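You operate a simulated robot arm through the tools that you are given. There is no shell and no other tool. Be economical: measure what you need, move in short steps, check, and stop when the job is done.

The job below is to be done with a simulated two-armed robot. You get a single attempt, and the scene is never put back.

JOB
The ram won't rise: shut the valve, set rate 12, zero the screen and crush the cube.
Fine: bring the ram down after; leave the cube inside, power on.

The check looks at the end state, three seconds after you hand in, the way a careful person would. Anything else that was tipped, shoved, dropped, spilled or broken makes it a failure.

ROBOT AND FRAMES
Two 7-joint arms with two-finger parallel grippers on one trunk, on a base that drives. Base frame: it is fixed to the floor where the robot stands at the start and does not move with it; the origin is under the middle of the robot, x ahead of it, y to its left, z up. Readings come in mm, rad, newtons and seconds.
The left shoulder is at the start at [60, 143, 875], the right one opposite. With the tool pointing down near the work surface each hand reaches from about 180 to 520 mm from the robot's upright axis, wherever it stands, measured 20 degrees to its own side. Places, roughly: 25 mm spacer [500, -1750, 250]; 50 mm spacer [750, -1500, 250]; card [500, -1250, 750]; cube [500, -1500, 1000]; cylinder [500, -1500, 250]; emergency stop [800, 0, 1000]; latch handle [700, 100, 1100]; main switch knob [800, -300, 1200]; release valve knob [800, -200, 900]; steel cap [500, -1500, 250]; tray [750, -1500, 750]. Payload 1.57 kg a hand.
The TCP of each hand is the grasp point between the finger pads, 30 mm short of the fingertips. In the tool frame z runs along the fingers and y along their closing line. The gripper opens to 110 mm. The fingers are 24 mm wide and 12 mm thick; the gripper's body (48 by 112 mm) begins 78 mm behind the TCP.
Orientation is that of the tool frame in the base frame, as a unit quaternion [x, y, z, w]. With the fingers straight down and closing along the base's y, the tool's x points along the base's -x, its y along +y and its z along -z.

CONTROLS
- The arms move only by the tool send_rows. It takes "left_commands", "right_commands" or both (then of equal length, played together; a hand with none holds still); each is a list of rows, each an object of numbers (a shift or turn left out is 0, a gripper value left out holds the last): "tx", "ty", "tz": the shift along the tool's x, y, z in cm; "ax", "ay", "az": the turn, a rotation vector about the tool's x, y, z in rad. In form: [{"tx": .., "ty": .., "tz": .., "ax": .., "ay": .., "az": ..}, ...]. A call has 1 to 8 rows; each row shifts and turns the commanded pose from where the row before left it, along the tool's axes as they then stand. "left_gripper" and "right_gripper" are, for a hand that has rows, the closure, from 0 (fully open) to 1 (shut), set as the call begins (left out, the last holds). A row lasts 0.2 s, in which the tool goes at most 50 mm and 0.15 rad; a call with a longer step from one row to the next is refused whole, and so is a gripper value outside its range. A pose out of reach is approached as far as the arm can. The call stops where the force on the tool passes 40 N (or 10 N more than at its start, if that is more) or the arm is blocked; 0.2 s more then pass. Each finger travels about 45 mm/s and halts on what it meets, pressing with about 38 N; the grip force reading is that of the motor and also rises with nothing between the fingers. The clock runs only during rows and for 0.2 s after the last one: add rows that do not move to give the fingers time. It gives the time, the measured TCP pose, the force on the tool (base axes), the opening and the grip force at its end, in the units of the frame above (readings bear some noise), with the torque about the TCP (base axes, N m) and any sound that the robot's microphone picked up.
- Cameras (640 x 400 px; columns grow to the right, rows downward): "scene" is now at [66.1, -11.8, 1506.8]; the picture's right is [-0.20, -0.98, 0.00], its down [-0.43, 0.09, -0.90] and it looks along [0.88, -0.17, -0.44] (base axes); focal length 272 px, centre (320, 200). "left" rides on the left gripper at [70, -16, -141] in its tool frame; the picture's right is [0.23, 0.97, 0.00], its down [-0.85, 0.20, -0.48] and it looks along [-0.47, 0.11, 0.88] (tool axes); focal length 222 px, centre (320, 200). "right" rides on the right gripper at [70, 16, -141] in its tool frame; the picture's right is [-0.23, 0.97, 0.00], its down [-0.86, -0.20, -0.48] and it looks along [-0.47, -0.11, 0.88] (tool axes); focal length 222 px, centre (320, 200). There is no depth. A picture from a camera that has moved, and an enlarged one, comes with that camera's place and axes in the base frame and with its lens. The place of the scene camera against the robot may be out by one fixed shift of up to 18 mm in any direction.
- get_image(camera): a new picture of that camera. No time passes.
- move_column(by): slides the trunk up (or, below 0, down) by that many mm; the arms and the scene camera ride with it, the base frame stays. It gives what a move gives, with no picture.
- steer(legs): drives the robot by 1 to 6 legs, each [ahead, left, turn to the left] in mm, mm and rad, along the robot's own axes; the way and the turn of a leg run together, so that a leg with both is an arc; at most 1500 mm and 3.142 rad a leg. The arms and the cameras ride along, it lands a little off, and it stops where it bumps. It gives what a move gives.
- turn_head(pan, tilt): turns the head with the scene camera to pan (to the left, within 1.501 rad either way) and tilt (down, from -0.506 to 1.204), counted from straight ahead of the robot. It gives what a move gives.
- inspect(camera, box): a new picture of the part [left, top, right, bottom] of that camera's present view, enlarged. No time passes.
- job_done(): hands the job in; it is judged then, once.

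Work in short steps. Places have to be worked out from the pictures, the camera data and where the tool is seen: move nearer, look again, correct. Check each grasp and each placing, and mend what went wrong. You have 120 turns and 100 pictures in all, those below and enlarged ones among them. Open the grippers and draw the arms clear of the work before you hand the job in, unless the task says otherwise; then end with one line.

The tools are called after ">>>" by a JSON object that holds its "api" and its "payload". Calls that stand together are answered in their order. send_rows: Moves the arms, as the interface text tells. Its arguments: {"type":"object","properties":{"left_commands":{"type":"array","items":{"type":"object","properties":{"tx":{"type":"number"},"ty":{"type":"number"},"tz":{"type":"number"},"ax":{"type":"number"},"ay":{"type":"number"},"az":{"type":"number"}}}},"left_gripper":{"type":"number"},"right_commands":{"type":"array","items":{"type":"object","properties":{"tx":{"type":"number"},"ty":{"type":"number"},"tz":{"type":"number"},"ax":{"type":"number"},"ay":{"type":"number"},"az":{"type":"number"}}}},"right_gripper":{"type":"number"}},"required":[]} The other tools are called the same way: move_column (by) slides the trunk up or down; steer (legs) drives the base; turn_head (pan, tilt) turns the head that bears the scene camera; get_image (camera) takes a picture; inspect (camera, box) takes an enlarged picture of a part of a camera's view; job_done () hands the job in.

At the start:

```text
time: 0.0
left_eef_pos: [596.5, 165.8, 1000.4]
left_tool_rot: [0.0, 1.0, 0.0, 0.0]
left_wrist_force: [-0.1, -0.3, 0.2]
left_torque: [-0.01, 0.02, -0.02]
left_finger_gap: 109.9
left_gripper_force: 0.0
right_eef_pos: [413.8, -266.3, 999.4]
right_tool_rot: [0.0, 1.0, 0.0, 0.0]
right_wrist_force: [0.0, 0.5, 0.0]
right_torque: [-0.05, -0.03, 0.02]
right_finger_gap: 110.2
right_gripper_force: 0.1
trunk travel left (down, up): [-474.0, 116.0]
robot x, y, heading: [-1.6, -3.4, -0.003]
head pan, tilt: [-0.197, 0.459]
```

scene: 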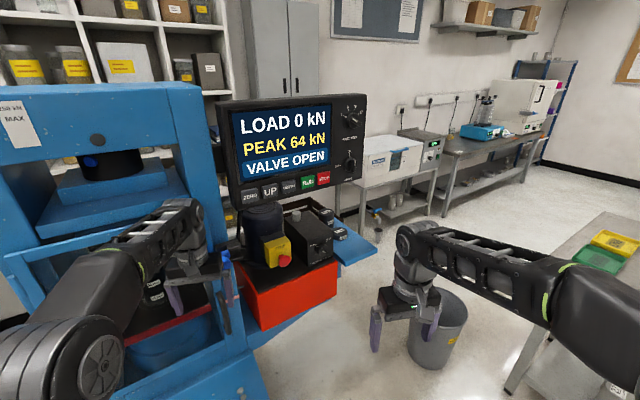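
right: 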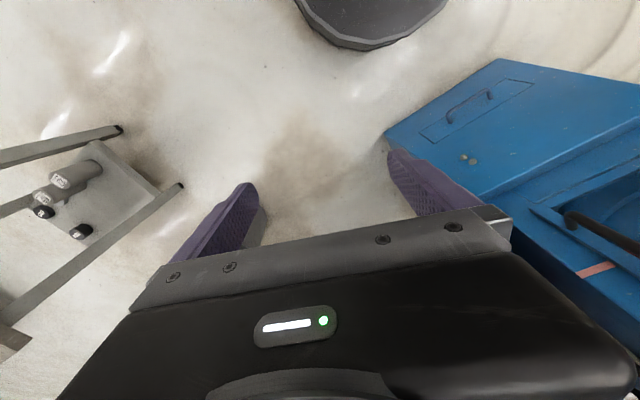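
left: 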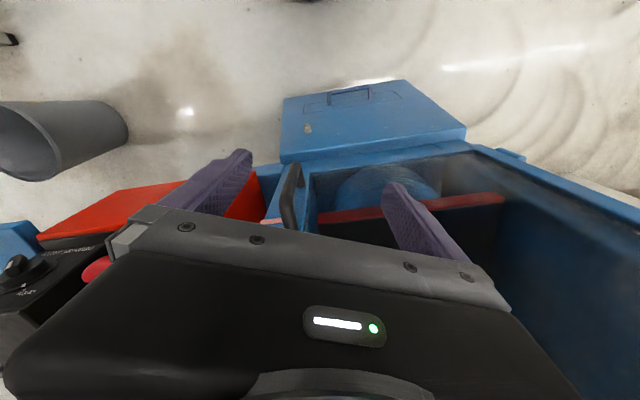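

I start by looking closely at the console and the machine.

>>> {"api": "inspect", "payload": {"camera": "scene", "box": [210, 80, 390, 200]}}

>>> {"api": "inspect", "payload": {"camera": "scene", "box": [200, 190, 400, 320]}}

>>> {"api": "inspect", "payload": {"camera": "scene", "box": [0, 80, 260, 400]}}

```text
3.33 times, centred on (300, 140) of scene
camera zoom: at [66.1, -11.8, 1506.8], right [-0.2, -0.98, 0.0], down [-0.43, 0.09, -0.9], along [0.88, -0.17, -0.44], focal length 907 px, centre (387, 400)
```

zoom: 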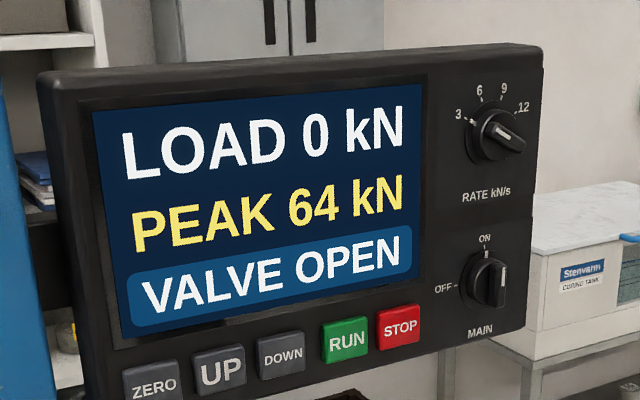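

```text
3.08 times, centred on (300, 255) of scene
camera zoom: at [66.1, -11.8, 1506.8], right [-0.2, -0.98, 0.0], down [-0.43, 0.09, -0.9], along [0.88, -0.17, -0.44], focal length 837 px, centre (382, 31)
```

zoom: 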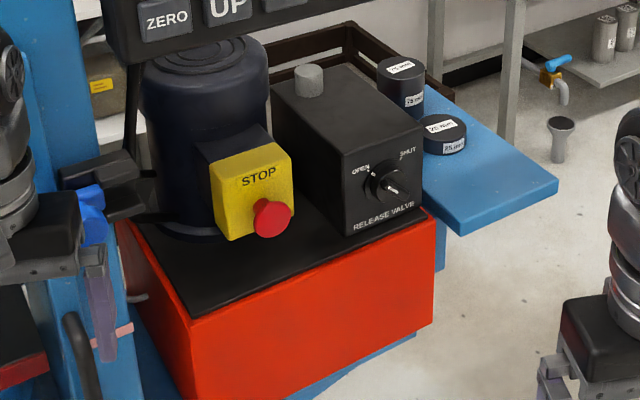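

```text
1.25 times, centred on (130, 240) of scene
camera zoom: at [66.1, -11.8, 1506.8], right [-0.2, -0.98, 0.0], down [-0.43, 0.09, -0.9], along [0.88, -0.17, -0.44], focal length 340 px, centre (558, 150)
```

zoom: 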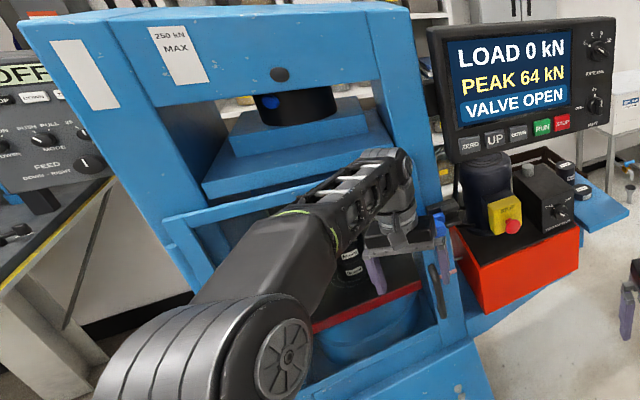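

I draw the left arm back from the machine for a clear view, and look around to the right.

>>> {"api": "send_rows", "payload": {"left_commands": [{"tx": 4}, {"tx": 4}, {"tx": 4}, {"tx": 4}, {"tx": 4}, {"tx": 4}, {"tx": 2}]}}

>>> {"api": "turn_head", "payload": {"pan": -1.2, "tilt": 0.45}}

>>> {"api": "get_image", "payload": {"camera": "scene"}}

>>> {"api": "turn_head", "payload": {"pan": 0.25, "tilt": 0.55}}

>>> {"api": "get_image", "payload": {"camera": "scene"}}

```text
time: 1.6
left_eef_pos: [336.2, 165.0, 998.0]
left_tool_rot: [0.0, 1.0, 0.0, 0.001]
left_wrist_force: [0.6, -1.3, 0.8]
left_torque: [-0.01, 0.0, 0.0]
left_finger_gap: 110.3
left_gripper_force: 0.0
right_eef_pos: [414.2, -266.1, 999.2]
right_tool_rot: [0.0, 1.0, 0.0, 0.0]
right_wrist_force: [0.6, -0.6, -0.1]
right_torque: [0.03, 0.0, 0.0]
right_finger_gap: 110.1
right_gripper_force: 0.0
trunk travel left (down, up): [-474.0, 116.0]
robot x, y, heading: [0.8, 4.9, 0.001]
head pan, tilt: [-0.197, 0.459]
```

```text
time: 2.9
left_eef_pos: [337.2, 164.7, 997.9]
left_tool_rot: [0.0, 1.0, 0.0, 0.0]
left_wrist_force: [-0.2, 0.2, -0.4]
left_torque: [-0.02, -0.03, 0.02]
left_finger_gap: 109.9
left_gripper_force: 0.0
right_eef_pos: [415.5, -267.2, 999.0]
right_tool_rot: [0.0, 1.0, 0.0, 0.0]
right_wrist_force: [0.3, 0.7, 0.4]
right_torque: [0.04, 0.02, -0.01]
right_finger_gap: 110.0
right_gripper_force: 0.1
trunk travel left (down, up): [-474.0, 116.0]
robot x, y, heading: [-0.4, -3.8, -0.003]
head pan, tilt: [-1.201, 0.45]
```

```text
93 pictures are left
camera scene: at [9.3, -79.6, 1507.6], right [-0.93, -0.36, 0.0], down [-0.16, 0.41, -0.9], along [0.33, -0.84, -0.44], focal length 272 px, centre (320, 200)
```

scene: 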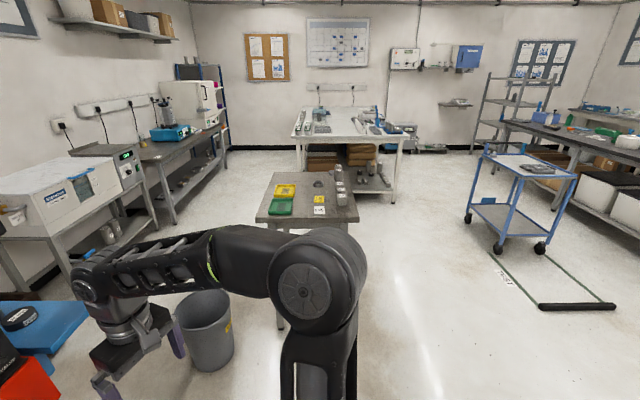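

```text
time: 4.4
left_eef_pos: [338.2, 163.7, 998.5]
left_tool_rot: [0.0, 1.0, -0.001, 0.0]
left_wrist_force: [0.3, 0.5, 0.7]
left_torque: [0.0, -0.01, 0.01]
left_finger_gap: 110.1
left_gripper_force: 0.0
right_eef_pos: [414.6, -267.7, 1000.6]
right_tool_rot: [0.0, 1.0, 0.0, 0.0]
right_wrist_force: [-0.4, -0.1, 0.3]
right_torque: [-0.03, 0.05, 0.03]
right_finger_gap: 109.8
right_gripper_force: 0.0
trunk travel left (down, up): [-474.0, 116.0]
robot x, y, heading: [1.3, 0.0, 0.002]
head pan, tilt: [0.25, 0.55]
```

```text
92 pictures are left
camera scene: at [63.0, 28.2, 1498.5], right [0.25, -0.97, 0.0], down [-0.51, -0.13, -0.85], along [0.83, 0.21, -0.52], focal length 272 px, centre (320, 200)
```

scene: 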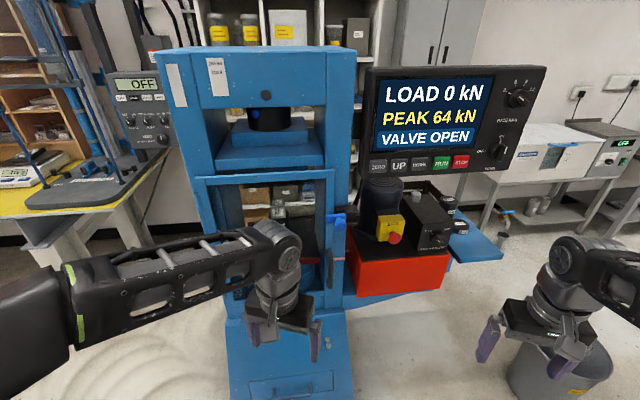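

Zooming on the machine chamber, and the table in the other direction afterwards.

>>> {"api": "inspect", "payload": {"camera": "scene", "box": [150, 40, 370, 180]}}

>>> {"api": "inspect", "payload": {"camera": "scene", "box": [190, 160, 370, 300]}}

>>> {"api": "turn_head", "payload": {"pan": -1.2, "tilt": 0.45}}

>>> {"api": "inspect", "payload": {"camera": "scene", "box": [240, 160, 380, 240]}}

```text
2.86 times, centred on (260, 110) of scene
camera zoom: at [63.0, 28.2, 1498.5], right [0.25, -0.97, 0.0], down [-0.51, -0.13, -0.85], along [0.83, 0.21, -0.52], focal length 778 px, centre (491, 457)
```

zoom: 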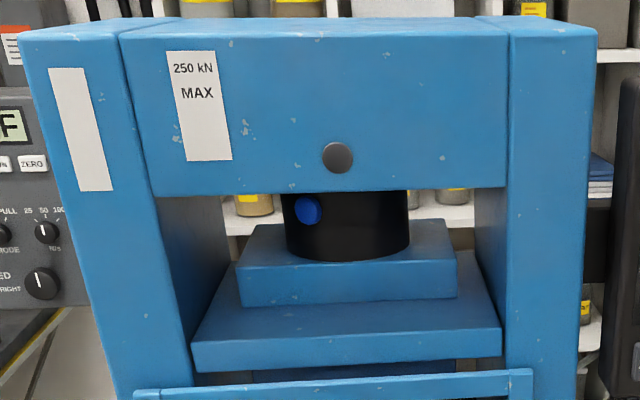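

```text
2.86 times, centred on (280, 230) of scene
camera zoom: at [63.0, 28.2, 1498.5], right [0.25, -0.97, 0.0], down [-0.51, -0.13, -0.85], along [0.83, 0.21, -0.52], focal length 778 px, centre (434, 114)
```

zoom: 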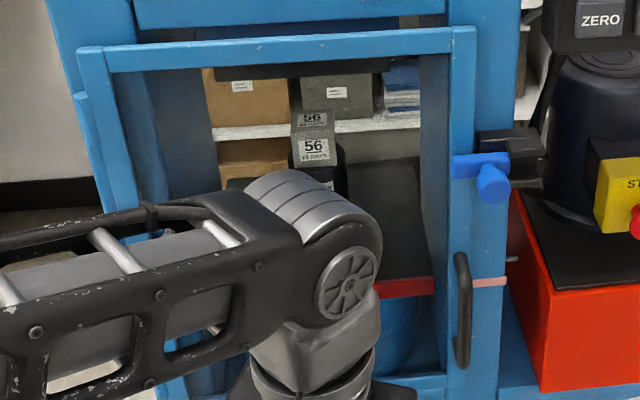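

```text
time: 6.0
left_eef_pos: [337.0, 163.9, 997.8]
left_tool_rot: [0.0, 1.0, 0.0, 0.0]
left_wrist_force: [0.3, 0.5, 0.8]
left_torque: [-0.04, 0.01, 0.0]
left_finger_gap: 109.8
left_gripper_force: 0.1
right_eef_pos: [415.2, -267.8, 999.5]
right_tool_rot: [0.0, 1.0, 0.0, 0.0]
right_wrist_force: [-0.8, -0.2, -0.2]
right_torque: [0.01, 0.01, -0.02]
right_finger_gap: 109.9
right_gripper_force: 0.0
trunk travel left (down, up): [-474.0, 116.0]
robot x, y, heading: [0.1, 0.0, -0.0]
head pan, tilt: [-1.201, 0.45]
```

```text
4.57 times, centred on (310, 200) of scene
camera zoom: at [9.3, -79.6, 1507.6], right [-0.93, -0.36, 0.0], down [-0.16, 0.41, -0.9], along [0.33, -0.84, -0.44], focal length 1244 px, centre (366, 200)
```

zoom: 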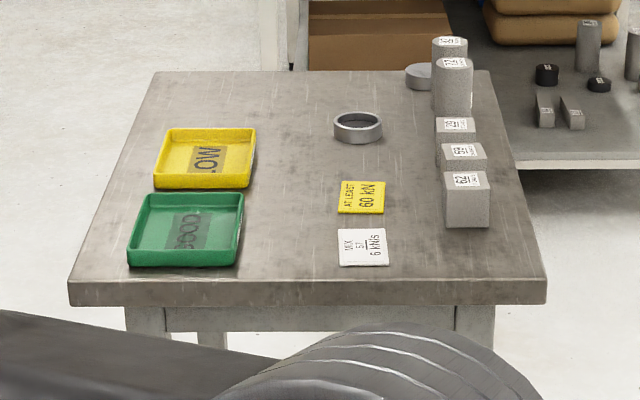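

The cube labelled 56 seems already to be in the machine, behind the guard. I slide the robot to the right to stand before the console and look from there.

>>> {"api": "steer", "payload": {"legs": [[0, -200, 0]]}}

>>> {"api": "turn_head", "payload": {"pan": 0.2, "tilt": 0.5}}

>>> {"api": "get_image", "payload": {"camera": "scene"}}

>>> {"api": "inspect", "payload": {"camera": "scene", "box": [130, 130, 290, 230]}}

>>> {"api": "inspect", "payload": {"camera": "scene", "box": [290, 60, 450, 160]}}

```text
time: 7.6
left_eef_pos: [335.8, -37.1, 999.5]
left_tool_rot: [0.0, 1.0, 0.0, 0.0]
left_wrist_force: [0.3, 0.3, -0.1]
left_torque: [0.0, 0.03, -0.01]
left_finger_gap: 110.0
left_gripper_force: 0.0
right_eef_pos: [415.0, -469.5, 999.9]
right_tool_rot: [0.0, 1.0, 0.0, 0.0]
right_wrist_force: [0.6, -0.1, 0.2]
right_torque: [0.03, -0.03, -0.02]
right_finger_gap: 109.6
right_gripper_force: 0.1
trunk travel left (down, up): [-474.0, 116.0]
robot x, y, heading: [-4.5, -200.0, -0.001]
head pan, tilt: [-1.201, 0.45]
```

```text
time: 9.1
left_eef_pos: [336.0, -36.3, 997.6]
left_tool_rot: [0.0, 1.0, 0.0, 0.001]
left_wrist_force: [0.2, -1.1, -0.1]
left_torque: [-0.07, 0.0, 0.0]
left_finger_gap: 109.8
left_gripper_force: 0.0
right_eef_pos: [414.2, -468.3, 1000.6]
right_tool_rot: [0.0, 1.0, 0.0, 0.0]
right_wrist_force: [0.5, -0.3, -0.3]
right_torque: [0.0, 0.01, 0.01]
right_finger_gap: 109.9
right_gripper_force: 0.1
trunk travel left (down, up): [-474.0, 116.0]
robot x, y, heading: [0.8, -200.8, -0.004]
head pan, tilt: [0.201, 0.499]
```

```text
88 pictures are left
camera scene: at [65.2, -176.4, 1503.1], right [0.2, -0.98, 0.0], down [-0.47, -0.1, -0.88], along [0.86, 0.17, -0.48], focal length 272 px, centre (320, 200)
```

scene: 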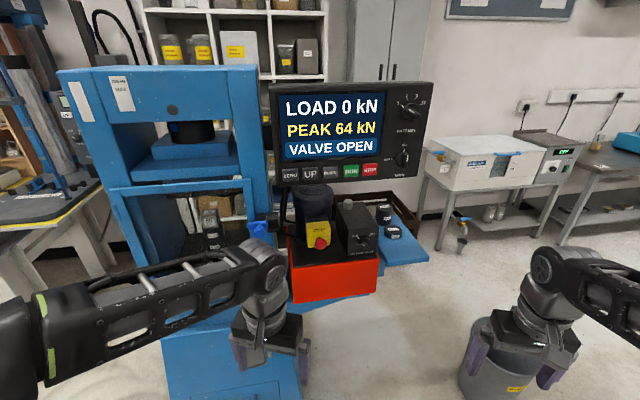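

```text
4.00 times, centred on (210, 180) of scene
camera zoom: at [65.2, -176.4, 1503.1], right [0.2, -0.98, 0.0], down [-0.47, -0.1, -0.88], along [0.86, 0.17, -0.48], focal length 1089 px, centre (760, 280)
```

zoom: 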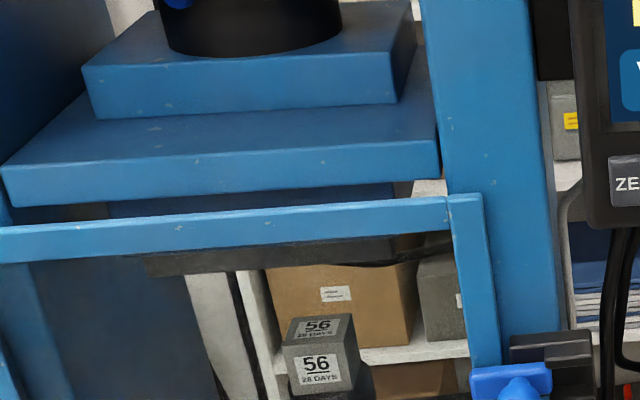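

```text
4.00 times, centred on (370, 110) of scene
camera zoom: at [65.2, -176.4, 1503.1], right [0.2, -0.98, 0.0], down [-0.47, -0.1, -0.88], along [0.86, 0.17, -0.48], focal length 1089 px, centre (120, 560)
```

zoom: 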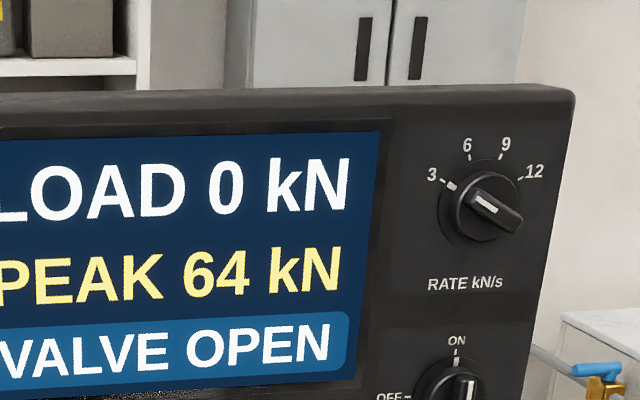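

The rate knob's white mark points to 3, main power is ON and the valve is OPEN; cube 56 stands inside. I raise the trunk and swing the right hand to point forward, so that I can look at and work the panel.

>>> {"api": "move_column", "payload": {"by": 100}}

>>> {"api": "send_rows", "payload": {"right_commands": [{"tx": -3, "ay": -0.15}, {"tx": -3, "ay": -0.15}, {"tx": -3, "ay": -0.15}, {"tx": -2, "tz": 2, "ay": -0.15}, {"tx": -2, "tz": 2, "ay": -0.15}, {"tz": 2, "ay": -0.15}, {"ay": -0.15}, {"ay": -0.15}], "right_gripper": 1}}

>>> {"api": "send_rows", "payload": {"right_commands": [{"ay": -0.15}, {"ay": -0.15}, {"ay": -0.071}]}}

>>> {"api": "get_image", "payload": {"camera": "right"}}

>>> {"api": "get_image", "payload": {"camera": "scene"}}

```text
time: 10.5
left_eef_pos: [337.7, -37.3, 1098.4]
left_tool_rot: [0.0, 1.0, 0.0, 0.0]
left_wrist_force: [1.0, -0.2, -1.3]
left_torque: [0.01, 0.01, 0.01]
left_finger_gap: 110.0
left_gripper_force: 0.0
right_eef_pos: [414.9, -467.2, 1100.3]
right_tool_rot: [0.001, 1.0, 0.0, -0.001]
right_wrist_force: [-0.3, -0.8, -0.5]
right_torque: [-0.01, 0.03, -0.03]
right_finger_gap: 110.1
right_gripper_force: 0.0
trunk travel left (down, up): [-574.0, 16.0]
robot x, y, heading: [-0.6, -197.0, -0.0]
head pan, tilt: [0.201, 0.499]
```

```text
time: 12.3
left_eef_pos: [336.0, -36.9, 1098.3]
left_tool_rot: [0.0, 1.0, 0.0, 0.0]
left_wrist_force: [-0.3, 0.1, -0.4]
left_torque: [-0.03, -0.02, -0.01]
left_finger_gap: 110.1
left_gripper_force: 0.1
right_eef_pos: [567.8, -479.3, 1088.8]
right_tool_rot: [0.009, 0.864, -0.02, 0.502]
right_wrist_force: [-0.2, 0.0, -0.4]
right_torque: [-0.03, -0.01, 0.02]
right_finger_gap: 0.0
right_gripper_force: 21.4
right hand out of reach, approached as far as the arm can: row 6, 7, 8
trunk travel left (down, up): [-574.0, 16.0]
robot x, y, heading: [0.1, -202.6, -0.001]
head pan, tilt: [0.201, 0.499]
```

```text
time: 13.1
left_eef_pos: [336.4, -36.5, 1098.3]
left_tool_rot: [0.001, 1.0, 0.001, 0.0]
left_wrist_force: [-0.5, 0.1, 0.9]
left_torque: [0.03, -0.07, 0.0]
left_finger_gap: 110.0
left_gripper_force: 0.1
right_eef_pos: [566.5, -499.2, 1128.0]
right_tool_rot: [0.001, 0.745, -0.023, 0.667]
right_wrist_force: [-0.1, -0.5, -0.4]
right_torque: [-0.02, -0.05, 0.05]
right_finger_gap: 0.0
right_gripper_force: 21.6
right hand out of reach, approached as far as the arm can: row 1
trunk travel left (down, up): [-574.0, 16.0]
robot x, y, heading: [0.2, -195.7, -0.003]
head pan, tilt: [0.201, 0.499]
```

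```text
85 pictures are left
camera right: at [419.6, -479.2, 1072.9], right [0.05, 0.98, 0.19], down [-0.39, -0.16, 0.91], along [0.92, -0.12, 0.37], focal length 222 px, centre (320, 200)
```

right: 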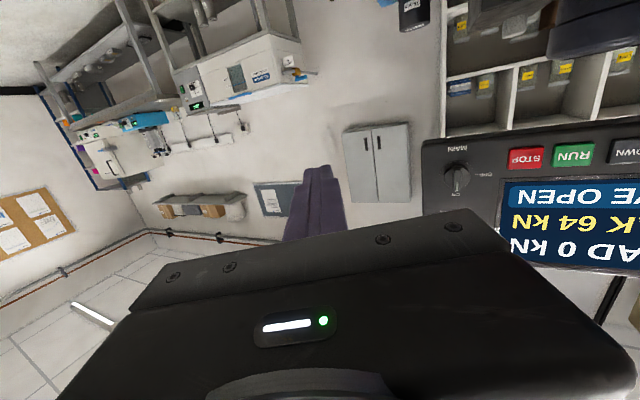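

```text
84 pictures are left
camera scene: at [64.1, -177.6, 1602.9], right [0.2, -0.98, 0.0], down [-0.47, -0.09, -0.88], along [0.86, 0.18, -0.48], focal length 272 px, centre (320, 200)
```

scene: 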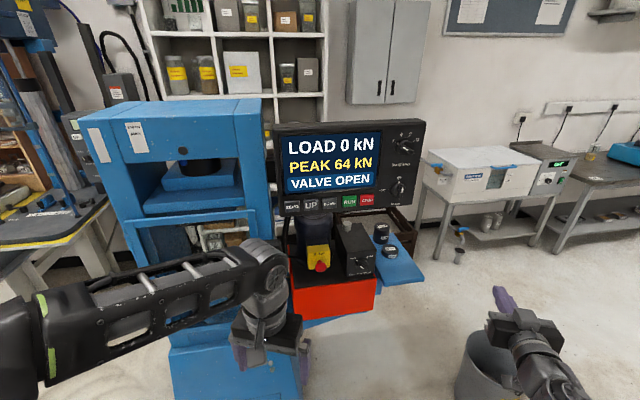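

The hand is nearly forward but has not settled; I let it settle and shift it toward the console, for a second view.

>>> {"api": "send_rows", "payload": {"right_commands": [{"ty": 3}, {"ty": 3, "tx": -3}, {"ty": 3, "tx": -3}, {"ty": 3, "tx": -3}, {"tx": -3}, {}]}}

>>> {"api": "get_image", "payload": {"camera": "right"}}

```text
time: 14.5
left_eef_pos: [336.7, -34.7, 1098.1]
left_tool_rot: [0.0, 1.0, 0.0, 0.0]
left_wrist_force: [-0.4, 1.0, 0.0]
left_torque: [0.0, 0.0, -0.04]
left_finger_gap: 110.1
left_gripper_force: 0.2
right_eef_pos: [584.5, -378.9, 1247.4]
right_tool_rot: [0.002, 0.745, -0.02, 0.666]
right_wrist_force: [0.4, 0.4, 0.6]
right_torque: [0.04, 0.01, -0.02]
right_finger_gap: 0.0
right_gripper_force: 21.1
trunk travel left (down, up): [-574.0, 16.0]
robot x, y, heading: [1.7, -200.4, 0.005]
head pan, tilt: [0.201, 0.499]
```

```text
83 pictures are left
camera right: at [438.5, -358.6, 1191.4], right [0.05, 0.98, 0.2], down [-0.39, -0.16, 0.91], along [0.92, -0.13, 0.37], focal length 222 px, centre (320, 200)
```

right: 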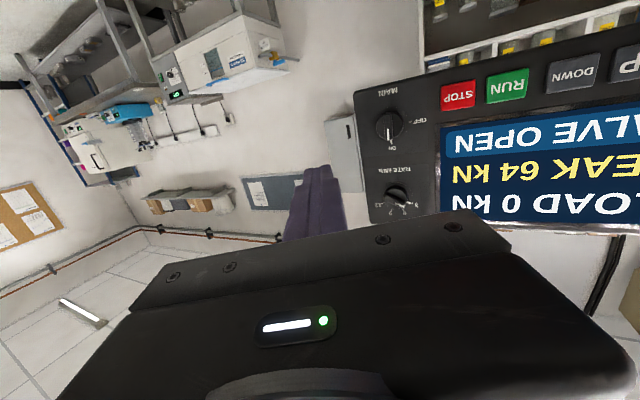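

Main knob triangulates to about (812,-279,1237), rate knob about z 1360, STOP about (794,-184,1208). Before driving nearer, I look down for what stands at floor level ahead.

>>> {"api": "turn_head", "payload": {"pan": 0.0, "tilt": 1.1}}

>>> {"api": "get_image", "payload": {"camera": "scene"}}

```text
time: 15.5
left_eef_pos: [337.1, -36.8, 1098.3]
left_tool_rot: [0.0, 1.0, 0.0, 0.0]
left_wrist_force: [0.1, 0.2, 0.4]
left_torque: [0.0, 0.02, 0.01]
left_finger_gap: 110.0
left_gripper_force: 0.1
right_eef_pos: [584.7, -378.1, 1246.8]
right_tool_rot: [0.002, 0.745, -0.02, 0.666]
right_wrist_force: [0.4, 0.3, 0.8]
right_torque: [-0.01, -0.02, 0.0]
right_finger_gap: 0.0
right_gripper_force: 21.4
trunk travel left (down, up): [-574.0, 16.0]
robot x, y, heading: [-0.5, -202.0, 0.001]
head pan, tilt: [0.0, 1.1]
```

```text
82 pictures are left
camera scene: at [39.2, -194.5, 1555.5], right [0.0, -1.0, 0.0], down [-0.89, 0.0, -0.45], along [0.45, 0.0, -0.89], focal length 272 px, centre (320, 200)
```

scene: 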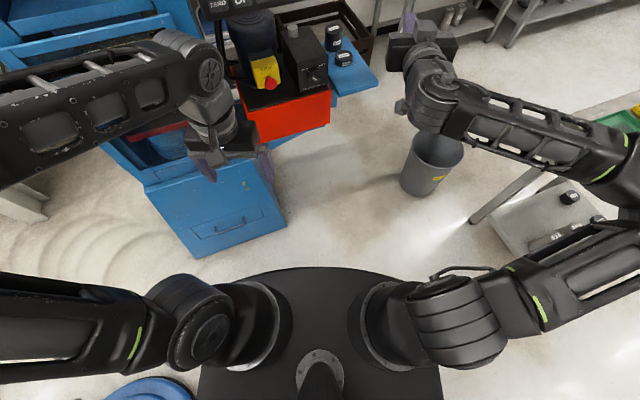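

The machine stands turned, its front facing toward my start spot (yaw roughly 0.2–0.4 rad). I step right and turn left so as to face the console squarely.

>>> {"api": "steer", "payload": {"legs": [[20, -180, 0], [0, 0, 0.35]]}}

>>> {"api": "turn_head", "payload": {"pan": 0.0, "tilt": 0.4}}

>>> {"api": "get_image", "payload": {"camera": "scene"}}

>>> {"api": "get_image", "payload": {"camera": "right"}}

```text
time: 18.1
left_eef_pos: [278.5, -107.2, 1098.1]
left_tool_rot: [-0.176, 0.984, 0.0, 0.0]
left_wrist_force: [0.4, 0.4, -0.1]
left_torque: [0.01, 0.02, 0.0]
left_finger_gap: 110.0
left_gripper_force: 0.1
right_eef_pos: [630.2, -342.3, 1247.5]
right_tool_rot: [-0.129, 0.733, 0.098, 0.661]
right_wrist_force: [-0.5, 0.2, -0.2]
right_torque: [-0.02, 0.02, -0.03]
right_finger_gap: 0.0
right_gripper_force: 20.8
trunk travel left (down, up): [-574.0, 16.0]
robot x, y, heading: [20.2, -379.1, 0.351]
head pan, tilt: [0.0, 1.1]
```

```text
time: 19.1
left_eef_pos: [278.8, -107.0, 1098.2]
left_tool_rot: [-0.176, 0.984, 0.0, 0.0]
left_wrist_force: [0.2, 0.6, 0.1]
left_torque: [0.02, -0.01, 0.02]
left_finger_gap: 109.8
left_gripper_force: 0.0
right_eef_pos: [630.3, -343.9, 1246.1]
right_tool_rot: [-0.128, 0.733, 0.098, 0.66]
right_wrist_force: [-0.5, 0.0, -0.3]
right_torque: [-0.01, 0.02, 0.0]
right_finger_gap: 0.0
right_gripper_force: 21.8
trunk travel left (down, up): [-574.0, 16.0]
robot x, y, heading: [22.8, -378.3, 0.347]
head pan, tilt: [0.0, 0.4]
```

```text
81 pictures are left
camera scene: at [84.4, -350.1, 1612.2], right [0.34, -0.94, 0.0], down [-0.37, -0.13, -0.92], along [0.86, 0.32, -0.39], focal length 272 px, centre (320, 200)
```

scene: 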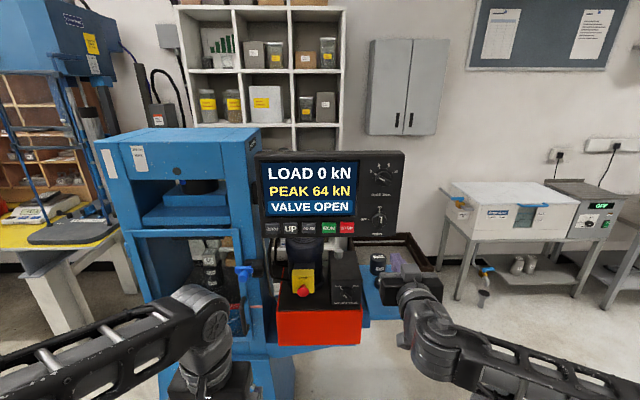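

```text
80 pictures are left
camera right: at [485.7, -375.8, 1191.2], right [-0.29, 0.94, 0.2], down [-0.31, -0.29, 0.91], along [0.91, 0.2, 0.37], focal length 222 px, centre (320, 200)
```

right: 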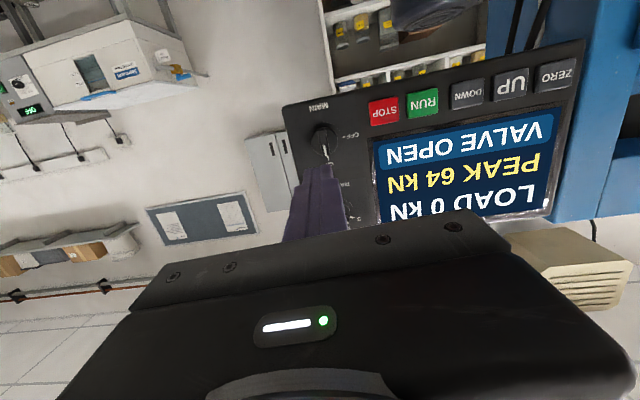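

I measure the panel from two hand positions about 120 mm apart.

>>> {"api": "inspect", "payload": {"camera": "right", "box": [275, 35, 595, 235]}}

>>> {"api": "send_rows", "payload": {"right_commands": [{"ty": -3, "tx": 3}, {"ty": -3, "tx": 3}, {"ty": -3, "tx": 3, "tz": -1}, {"ty": -2, "tx": 3, "tz": -2}, {"tz": -2}]}}

>>> {"api": "get_image", "payload": {"camera": "right"}}

>>> {"api": "inspect", "payload": {"camera": "right", "box": [320, 35, 640, 235]}}

```text
2.00 times, centred on (435, 135) of right
camera zoom: at [485.7, -375.8, 1191.2], right [-0.29, 0.94, 0.2], down [-0.31, -0.29, 0.91], along [0.91, 0.2, 0.37], focal length 444 px, centre (90, 330)
```

zoom: 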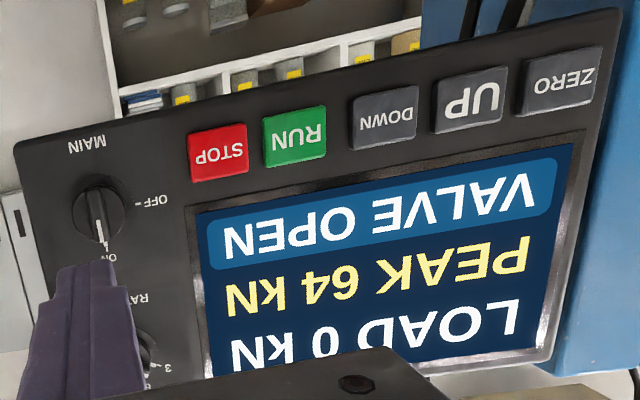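

```text
time: 20.3
left_eef_pos: [279.6, -108.3, 1099.0]
left_tool_rot: [-0.175, 0.985, -0.001, 0.0]
left_wrist_force: [-0.1, -0.5, -0.4]
left_torque: [-0.02, -0.01, -0.01]
left_finger_gap: 110.1
left_gripper_force: 0.0
right_eef_pos: [624.3, -473.2, 1143.0]
right_tool_rot: [-0.129, 0.733, 0.097, 0.66]
right_wrist_force: [-0.7, 0.4, 0.3]
right_torque: [-0.01, 0.01, 0.01]
right_finger_gap: 0.0
right_gripper_force: 21.0
right hand out of reach, approached as far as the arm can: row 5
trunk travel left (down, up): [-574.0, 16.0]
robot x, y, heading: [18.3, -375.4, 0.351]
head pan, tilt: [0.0, 0.4]
```

```text
78 pictures are left
camera right: at [479.6, -504.9, 1087.4], right [-0.29, 0.94, 0.2], down [-0.31, -0.29, 0.91], along [0.91, 0.2, 0.37], focal length 222 px, centre (320, 200)
```

right: 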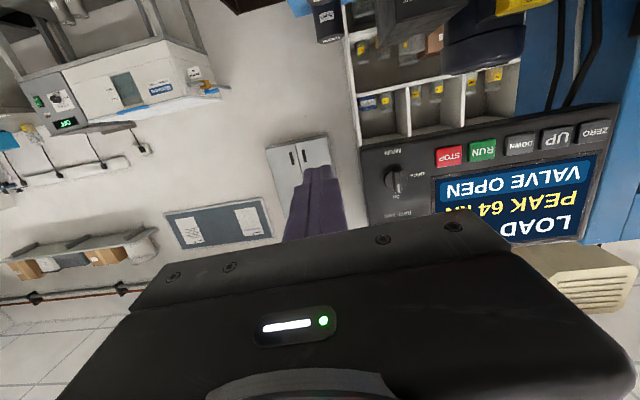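

```text
2.00 times, centred on (480, 135) of right
camera zoom: at [479.6, -504.9, 1087.4], right [-0.29, 0.94, 0.2], down [-0.31, -0.29, 0.91], along [0.91, 0.2, 0.37], focal length 444 px, centre (0, 330)
```

zoom: 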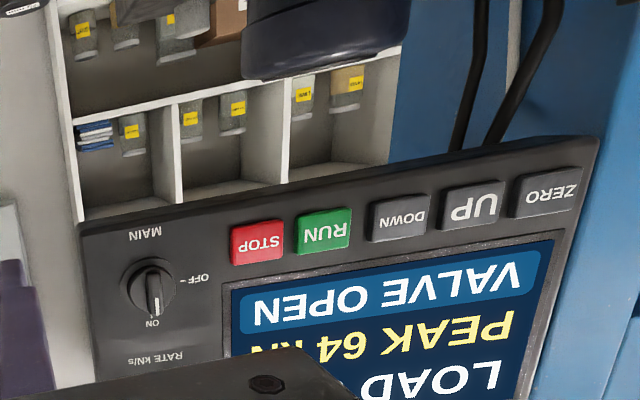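

Two-view solution: buttons lie on a line, STOP (810,-176,1212), RUN (791,-122), DOWN (766,-64), UP (744,-13), ZERO (723,38,1213); panel yaw ≈0.384 rad. Now I straighten the hand to that yaw and lower it to view the valve box and take a look at it.

>>> {"api": "send_rows", "payload": {"right_commands": [{"tx": 3, "ty": 2, "ax": -0.064, "ay": -0.107, "az": -0.025}, {"tx": 3, "ty": 2}, {"tx": 3, "ty": 2}, {"tx": 3, "ty": 2}, {"tx": 2}]}}

>>> {"api": "get_image", "payload": {"camera": "right"}}

>>> {"api": "inspect", "payload": {"camera": "scene", "box": [240, 230, 440, 355]}}

```text
time: 21.5
left_eef_pos: [279.6, -108.5, 1098.4]
left_tool_rot: [-0.175, 0.985, 0.001, 0.001]
left_wrist_force: [-0.1, 0.9, -0.2]
left_torque: [-0.01, -0.01, -0.01]
left_finger_gap: 109.9
left_gripper_force: 0.1
right_eef_pos: [621.2, -468.0, 1142.3]
right_tool_rot: [-0.156, 0.695, 0.121, 0.691]
right_wrist_force: [-0.5, 0.3, -0.2]
right_torque: [-0.01, 0.01, 0.0]
right_finger_gap: 0.0
right_gripper_force: 21.0
right hand out of reach, approached as far as the arm can: row 1, 2, 3, 4, 5
trunk travel left (down, up): [-574.0, 16.0]
robot x, y, heading: [15.8, -378.4, 0.351]
head pan, tilt: [0.0, 0.4]
```

```text
76 pictures are left
camera right: at [486.1, -509.8, 1072.6], right [-0.37, 0.91, 0.18], down [-0.37, -0.32, 0.87], along [0.85, 0.26, 0.46], focal length 222 px, centre (320, 200)
```

right: 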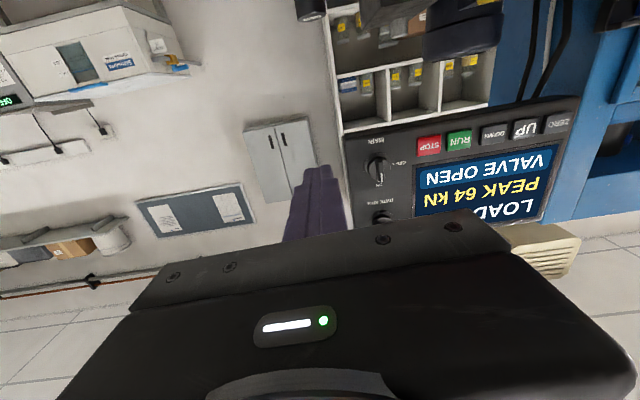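

```text
3.20 times, centred on (340, 292) of scene
camera zoom: at [83.9, -350.6, 1612.3], right [0.34, -0.94, 0.0], down [-0.37, -0.13, -0.92], along [0.86, 0.32, -0.39], focal length 871 px, centre (256, -96)
```

zoom: 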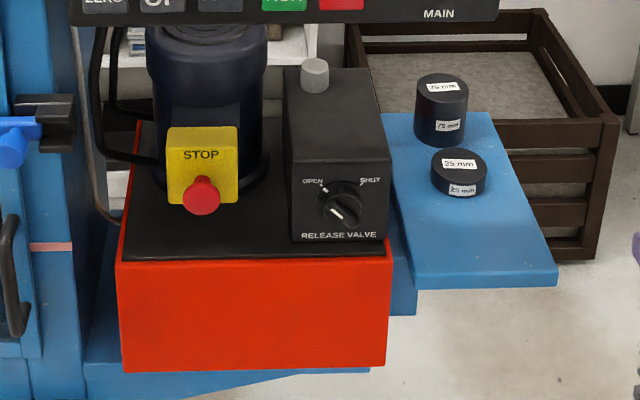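

Low and near with the tool forward is out of the arm's range at this height; I lower the trunk to bring the arm to the valve's level.

>>> {"api": "move_column", "payload": {"by": -230}}

>>> {"api": "get_image", "payload": {"camera": "right"}}

>>> {"api": "inspect", "payload": {"camera": "scene", "box": [240, 150, 440, 275]}}

```text
time: 23.9
left_eef_pos: [279.9, -107.1, 869.1]
left_tool_rot: [-0.175, 0.985, 0.0, 0.0]
left_wrist_force: [-0.6, 0.3, 0.0]
left_torque: [0.02, 0.02, 0.03]
left_finger_gap: 109.9
left_gripper_force: 0.0
right_eef_pos: [622.6, -467.1, 911.6]
right_tool_rot: [-0.155, 0.696, 0.121, 0.691]
right_wrist_force: [0.1, 0.6, 0.1]
right_torque: [-0.02, -0.01, 0.0]
right_finger_gap: 0.3
right_gripper_force: 21.1
trunk travel left (down, up): [-344.0, 246.0]
robot x, y, heading: [20.8, -381.5, 0.354]
head pan, tilt: [0.0, 0.4]
```

```text
74 pictures are left
camera right: at [486.3, -509.4, 842.6], right [-0.37, 0.91, 0.18], down [-0.37, -0.32, 0.87], along [0.85, 0.26, 0.46], focal length 222 px, centre (320, 200)
```

right: 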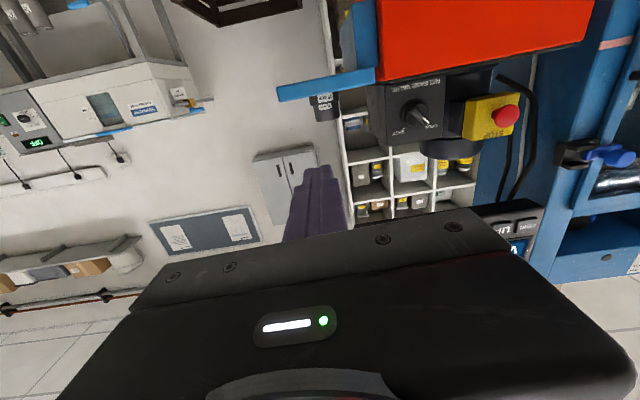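

```text
3.20 times, centred on (340, 212) of scene
camera zoom: at [84.3, -350.1, 1382.3], right [0.34, -0.94, 0.0], down [-0.37, -0.13, -0.92], along [0.86, 0.32, -0.39], focal length 871 px, centre (256, 160)
```

zoom: 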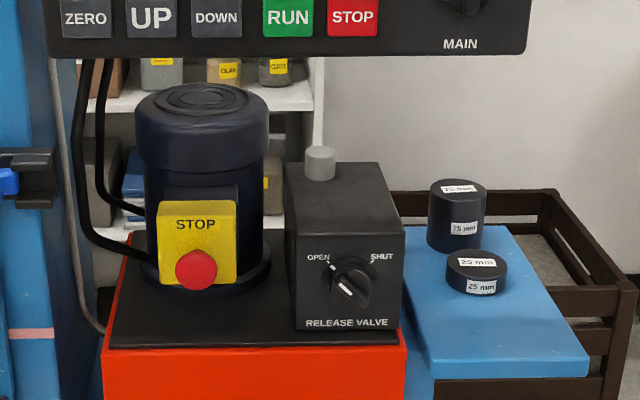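

The valve knob lies near (815,-185,925). I move the hand left and a little forward, then look again.

>>> {"api": "send_rows", "payload": {"right_commands": [{"ty": 3, "tz": 1}, {"ty": 3, "tz": 1}, {"ty": 3, "tz": 1}, {"ty": 3, "tz": 1}, {}]}}

>>> {"api": "get_image", "payload": {"camera": "right"}}

>>> {"api": "inspect", "payload": {"camera": "right", "box": [240, 20, 480, 170]}}

```text
time: 25.1
left_eef_pos: [278.2, -106.9, 868.6]
left_tool_rot: [-0.175, 0.985, 0.0, 0.001]
left_wrist_force: [0.3, 0.2, -0.1]
left_torque: [-0.04, 0.01, 0.01]
left_finger_gap: 110.2
left_gripper_force: 0.0
right_eef_pos: [611.4, -363.6, 946.7]
right_tool_rot: [-0.159, 0.701, 0.12, 0.685]
right_wrist_force: [0.9, -0.1, 0.0]
right_torque: [-0.01, -0.01, -0.02]
right_finger_gap: 0.1
right_gripper_force: 21.5
right hand out of reach, approached as far as the arm can: row 1, 2, 3, 4
trunk travel left (down, up): [-344.0, 246.0]
robot x, y, heading: [22.6, -379.9, 0.349]
head pan, tilt: [0.0, 0.4]
```

```text
72 pictures are left
camera right: at [475.0, -406.0, 880.4], right [-0.38, 0.91, 0.18], down [-0.35, -0.32, 0.88], along [0.86, 0.27, 0.44], focal length 222 px, centre (320, 200)
```

right: 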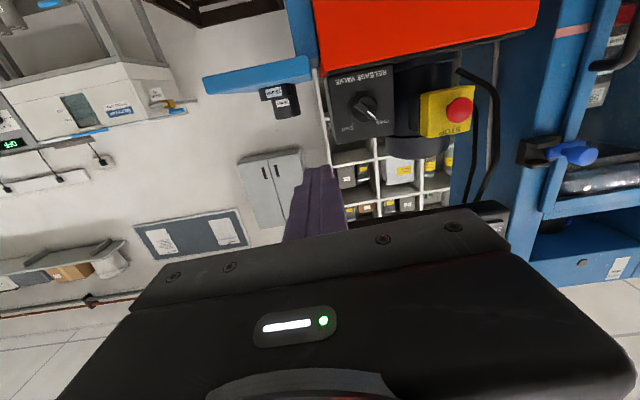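

```text
2.67 times, centred on (360, 95) of right
camera zoom: at [475.0, -406.0, 880.4], right [-0.38, 0.91, 0.18], down [-0.35, -0.32, 0.88], along [0.86, 0.27, 0.44], focal length 592 px, centre (213, 480)
```

zoom: 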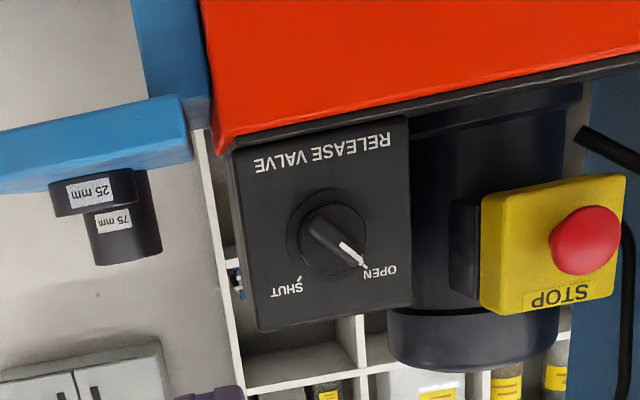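

The valve knob solves to (826,-188,920), pointing at OPEN. The arm prefers higher positions relative to its shoulder, so I lower the trunk another 130 mm and raise the hand relative to it.

>>> {"api": "move_column", "payload": {"by": -130}}

>>> {"api": "send_rows", "payload": {"right_commands": [{"tx": -3}, {"tx": -3}, {"tx": -3, "tz": 1}, {"tx": -2, "tz": 1, "ty": 1}, {"ty": 2, "tz": 1}, {}]}}

```text
time: 26.7
left_eef_pos: [278.9, -106.8, 737.6]
left_tool_rot: [-0.175, 0.985, 0.001, 0.0]
left_wrist_force: [0.2, 0.3, 0.2]
left_torque: [0.03, 0.02, -0.01]
left_finger_gap: 110.0
left_gripper_force: 0.0
right_eef_pos: [612.2, -363.3, 819.2]
right_tool_rot: [-0.158, 0.7, 0.12, 0.686]
right_wrist_force: [0.2, -0.3, -0.4]
right_torque: [-0.02, -0.01, -0.03]
right_finger_gap: 0.0
right_gripper_force: 21.2
trunk travel left (down, up): [-214.0, 376.0]
robot x, y, heading: [21.2, -383.1, 0.352]
head pan, tilt: [0.0, 0.4]
```

```text
time: 28.1
left_eef_pos: [278.7, -108.5, 737.9]
left_tool_rot: [-0.175, 0.985, 0.0, 0.0]
left_wrist_force: [0.2, -0.1, 1.3]
left_torque: [-0.01, -0.05, 0.0]
left_finger_gap: 110.1
left_gripper_force: 0.0
right_eef_pos: [629.9, -317.2, 924.5]
right_tool_rot: [-0.159, 0.7, 0.121, 0.685]
right_wrist_force: [0.0, -1.2, -0.1]
right_torque: [0.02, -0.02, 0.0]
right_finger_gap: 0.0
right_gripper_force: 21.4
trunk travel left (down, up): [-214.0, 376.0]
robot x, y, heading: [22.2, -377.7, 0.354]
head pan, tilt: [0.0, 0.4]
```

Now reachable. I align the hand with the panel yaw, move to about 80 mm before the valve knob, half-open the fingers and roll -45° to straddle its bar.

>>> {"api": "send_rows", "payload": {"right_commands": [{"ty": 2.3, "tz": 2, "ax": 0.014, "ay": -0.03, "az": -0.05}, {"ty": 2.3, "tz": 2, "tx": 0.4}, {"tz": 2.5}, {"tz": 2.5}, {"tz": 2}, {"az": -0.15}, {"az": -0.15}, {"az": -0.15}], "right_gripper": 0.5}}

>>> {"api": "send_rows", "payload": {"right_commands": [{"az": -0.15}, {"az": -0.15}, {"az": -0.035}, {}]}}

>>> {"api": "get_image", "payload": {"camera": "right"}}

>>> {"api": "get_image", "payload": {"camera": "scene"}}

```text
time: 29.9
left_eef_pos: [279.9, -107.5, 739.4]
left_tool_rot: [-0.176, 0.984, 0.001, 0.0]
left_wrist_force: [-0.8, 0.2, 0.0]
left_torque: [-0.01, 0.02, 0.02]
left_finger_gap: 110.2
left_gripper_force: 0.0
right_eef_pos: [689.3, -268.8, 915.4]
right_tool_rot: [-0.319, 0.631, -0.058, 0.705]
right_wrist_force: [-1.5, -1.1, -0.8]
right_torque: [0.0, 0.0, 0.0]
right_finger_gap: 54.8
right_gripper_force: 0.1
right hand out of reach, approached as far as the arm can: row 3, 4, 5
trunk travel left (down, up): [-214.0, 376.0]
robot x, y, heading: [19.9, -378.5, 0.35]
head pan, tilt: [0.0, 0.4]
```

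```text
time: 30.9
left_eef_pos: [278.8, -107.5, 738.8]
left_tool_rot: [-0.175, 0.985, 0.0, 0.001]
left_wrist_force: [-0.1, 0.0, -0.3]
left_torque: [0.02, -0.02, 0.01]
left_finger_gap: 110.0
left_gripper_force: 0.1
right_eef_pos: [691.0, -269.1, 915.8]
right_tool_rot: [-0.419, 0.57, -0.174, 0.685]
right_wrist_force: [-1.2, -0.8, 0.0]
right_torque: [-0.01, 0.03, 0.0]
right_finger_gap: 55.0
right_gripper_force: 0.1
trunk travel left (down, up): [-214.0, 376.0]
robot x, y, heading: [17.7, -376.0, 0.353]
head pan, tilt: [0.0, 0.4]
```

```text
70 pictures are left
camera right: at [576.0, -361.1, 857.8], right [-0.3, 0.74, -0.61], down [-0.64, 0.32, 0.7], along [0.7, 0.6, 0.38], focal length 222 px, centre (320, 200)
```

right: 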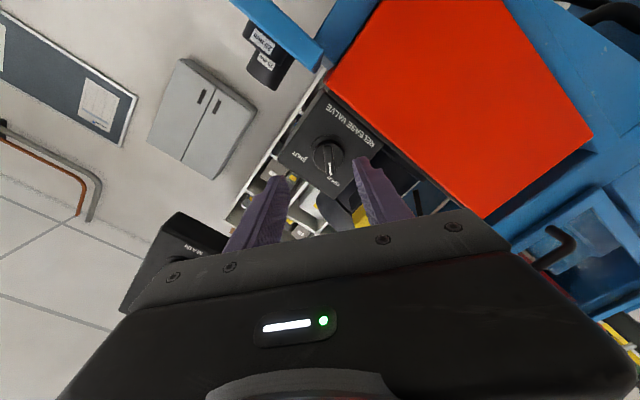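

```text
69 pictures are left
camera scene: at [84.4, -350.1, 1252.3], right [0.34, -0.94, 0.0], down [-0.37, -0.13, -0.92], along [0.86, 0.32, -0.39], focal length 272 px, centre (320, 200)
```

scene: 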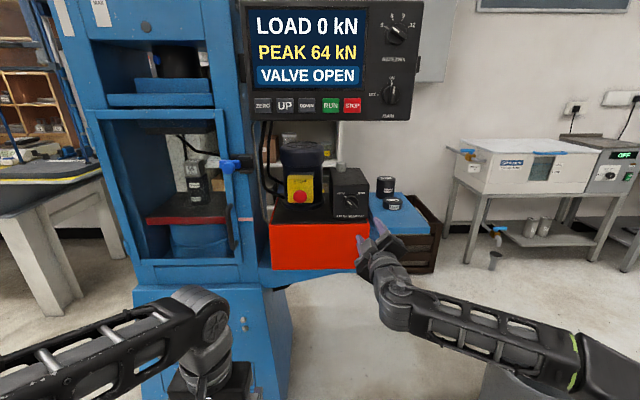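

The arm is at full stretch, so I drive the base ahead 80 mm and left 25 mm.

>>> {"api": "steer", "payload": {"legs": [[80, 25, 0]]}}

>>> {"api": "get_image", "payload": {"camera": "right"}}

>>> {"api": "inspect", "payload": {"camera": "scene", "box": [290, 170, 450, 270]}}

```text
time: 32.0
left_eef_pos: [346.2, -55.9, 738.7]
left_tool_rot: [-0.175, 0.985, 0.0, -0.001]
left_wrist_force: [-0.3, -0.2, -0.8]
left_torque: [-0.01, 0.01, 0.02]
left_finger_gap: 110.1
left_gripper_force: 0.1
right_eef_pos: [756.4, -216.6, 916.3]
right_tool_rot: [-0.419, 0.569, -0.173, 0.686]
right_wrist_force: [0.3, -0.4, 1.3]
right_torque: [0.03, 0.0, 0.03]
right_finger_gap: 54.8
right_gripper_force: 0.0
trunk travel left (down, up): [-214.0, 376.0]
robot x, y, heading: [84.3, -328.3, 0.352]
head pan, tilt: [0.0, 0.4]
```

```text
68 pictures are left
camera right: at [643.2, -309.5, 857.7], right [-0.3, 0.74, -0.61], down [-0.64, 0.31, 0.7], along [0.7, 0.6, 0.38], focal length 222 px, centre (320, 200)
```

right: 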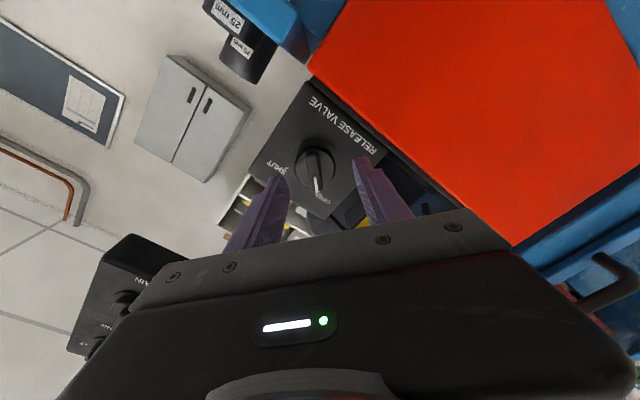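

```text
4.00 times, centred on (370, 220) of scene
camera zoom: at [151.6, -298.9, 1252.2], right [0.35, -0.94, 0.0], down [-0.37, -0.13, -0.92], along [0.86, 0.32, -0.39], focal length 1089 px, centre (120, 120)
```

zoom: 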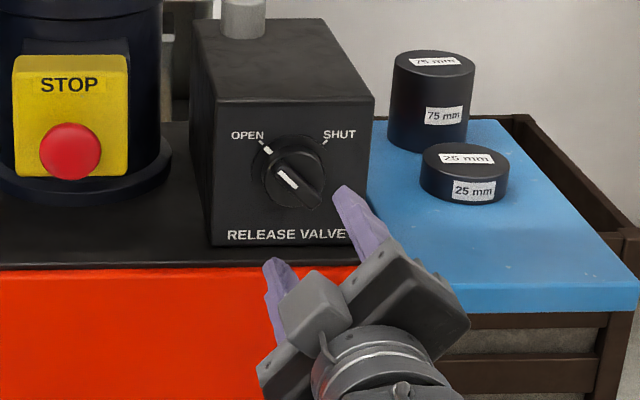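

Aligned within a few mm laterally; knob is 5 mm higher than the tool axis. I advance 45 mm, correcting this.

>>> {"api": "send_rows", "payload": {"right_commands": [{"tx": -0.3, "ty": -0.4, "tz": 1.5}, {"tz": 1.5}, {"tz": 1.5}, {}]}}

>>> {"api": "get_image", "payload": {"camera": "right"}}

>>> {"api": "inspect", "payload": {"camera": "scene", "box": [290, 170, 450, 270]}}

```text
time: 33.0
left_eef_pos: [345.9, -56.4, 739.0]
left_tool_rot: [-0.175, 0.985, 0.0, 0.0]
left_wrist_force: [0.1, 0.4, -0.4]
left_torque: [0.03, 0.01, 0.0]
left_finger_gap: 110.1
left_gripper_force: 0.0
right_eef_pos: [773.8, -221.1, 919.8]
right_tool_rot: [-0.419, 0.57, -0.174, 0.685]
right_wrist_force: [0.1, -0.1, 0.4]
right_torque: [-0.01, 0.0, -0.01]
right_finger_gap: 55.1
right_gripper_force: 0.1
right hand out of reach, approached as far as the arm can: row 1, 2, 3
trunk travel left (down, up): [-214.0, 376.0]
robot x, y, heading: [85.8, -325.4, 0.354]
head pan, tilt: [0.0, 0.4]
```

```text
66 pictures are left
camera right: at [659.5, -314.3, 861.5], right [-0.3, 0.74, -0.61], down [-0.64, 0.31, 0.7], along [0.7, 0.6, 0.38], focal length 222 px, centre (320, 200)
```

right: 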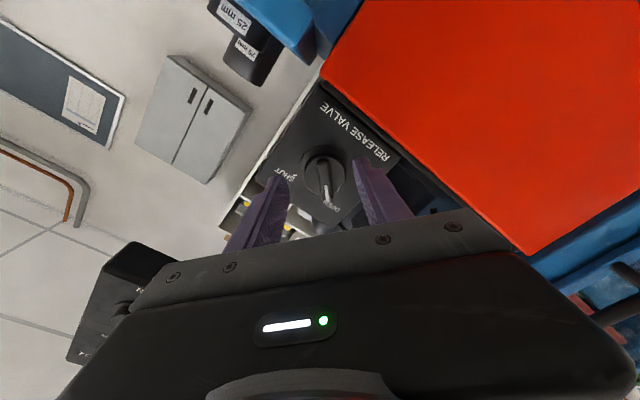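

```text
4.00 times, centred on (370, 220) of scene
camera zoom: at [151.6, -298.9, 1252.3], right [0.35, -0.94, 0.0], down [-0.37, -0.13, -0.92], along [0.86, 0.32, -0.39], focal length 1089 px, centre (120, 120)
```

zoom: 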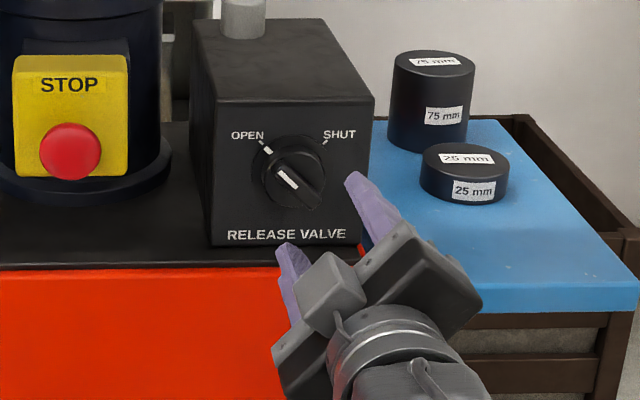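

Arm at full stretch again; I retract the hand 80 mm and bring the base another 85 mm ahead.

>>> {"api": "send_rows", "payload": {"right_commands": [{"tz": -2}, {"tz": -2}, {"tz": -2}, {"tz": -2}, {}]}}

>>> {"api": "steer", "payload": {"legs": [[85, 15, 0]]}}

>>> {"api": "get_image", "payload": {"camera": "right"}}

```text
time: 34.2
left_eef_pos: [345.4, -55.9, 738.5]
left_tool_rot: [-0.175, 0.984, -0.001, 0.0]
left_wrist_force: [0.7, 0.7, -0.7]
left_torque: [0.0, -0.01, 0.0]
left_finger_gap: 110.0
left_gripper_force: 0.0
right_eef_pos: [698.7, -250.3, 918.0]
right_tool_rot: [-0.418, 0.57, -0.174, 0.686]
right_wrist_force: [0.6, -0.3, -0.3]
right_torque: [0.0, -0.01, -0.02]
right_finger_gap: 54.8
right_gripper_force: 0.0
trunk travel left (down, up): [-214.0, 376.0]
robot x, y, heading: [86.0, -327.8, 0.352]
head pan, tilt: [0.0, 0.4]
```

```text
time: 35.3
left_eef_pos: [420.1, -12.7, 738.3]
left_tool_rot: [-0.176, 0.984, 0.0, 0.0]
left_wrist_force: [-0.3, 0.4, 0.2]
left_torque: [0.01, 0.01, 0.02]
left_finger_gap: 110.0
left_gripper_force: 0.0
right_eef_pos: [773.7, -206.0, 917.8]
right_tool_rot: [-0.42, 0.569, -0.174, 0.685]
right_wrist_force: [-0.5, 0.5, -0.7]
right_torque: [0.01, 0.03, -0.01]
right_finger_gap: 55.1
right_gripper_force: 0.1
trunk travel left (down, up): [-214.0, 376.0]
robot x, y, heading: [159.3, -282.4, 0.353]
head pan, tilt: [0.0, 0.4]
```

```text
64 pictures are left
camera right: at [659.6, -299.4, 860.8], right [-0.3, 0.74, -0.61], down [-0.64, 0.31, 0.7], along [0.7, 0.6, 0.38], focal length 222 px, centre (320, 200)
```

right: 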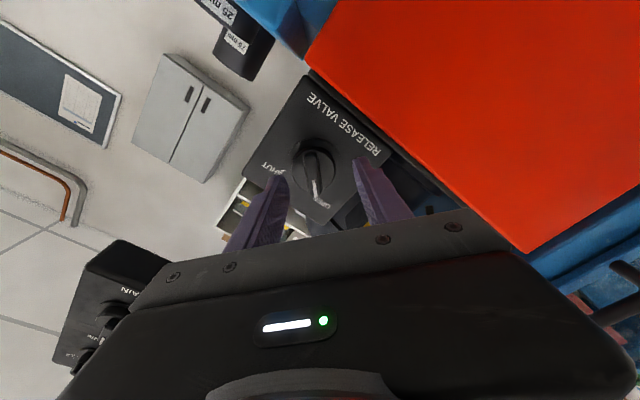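

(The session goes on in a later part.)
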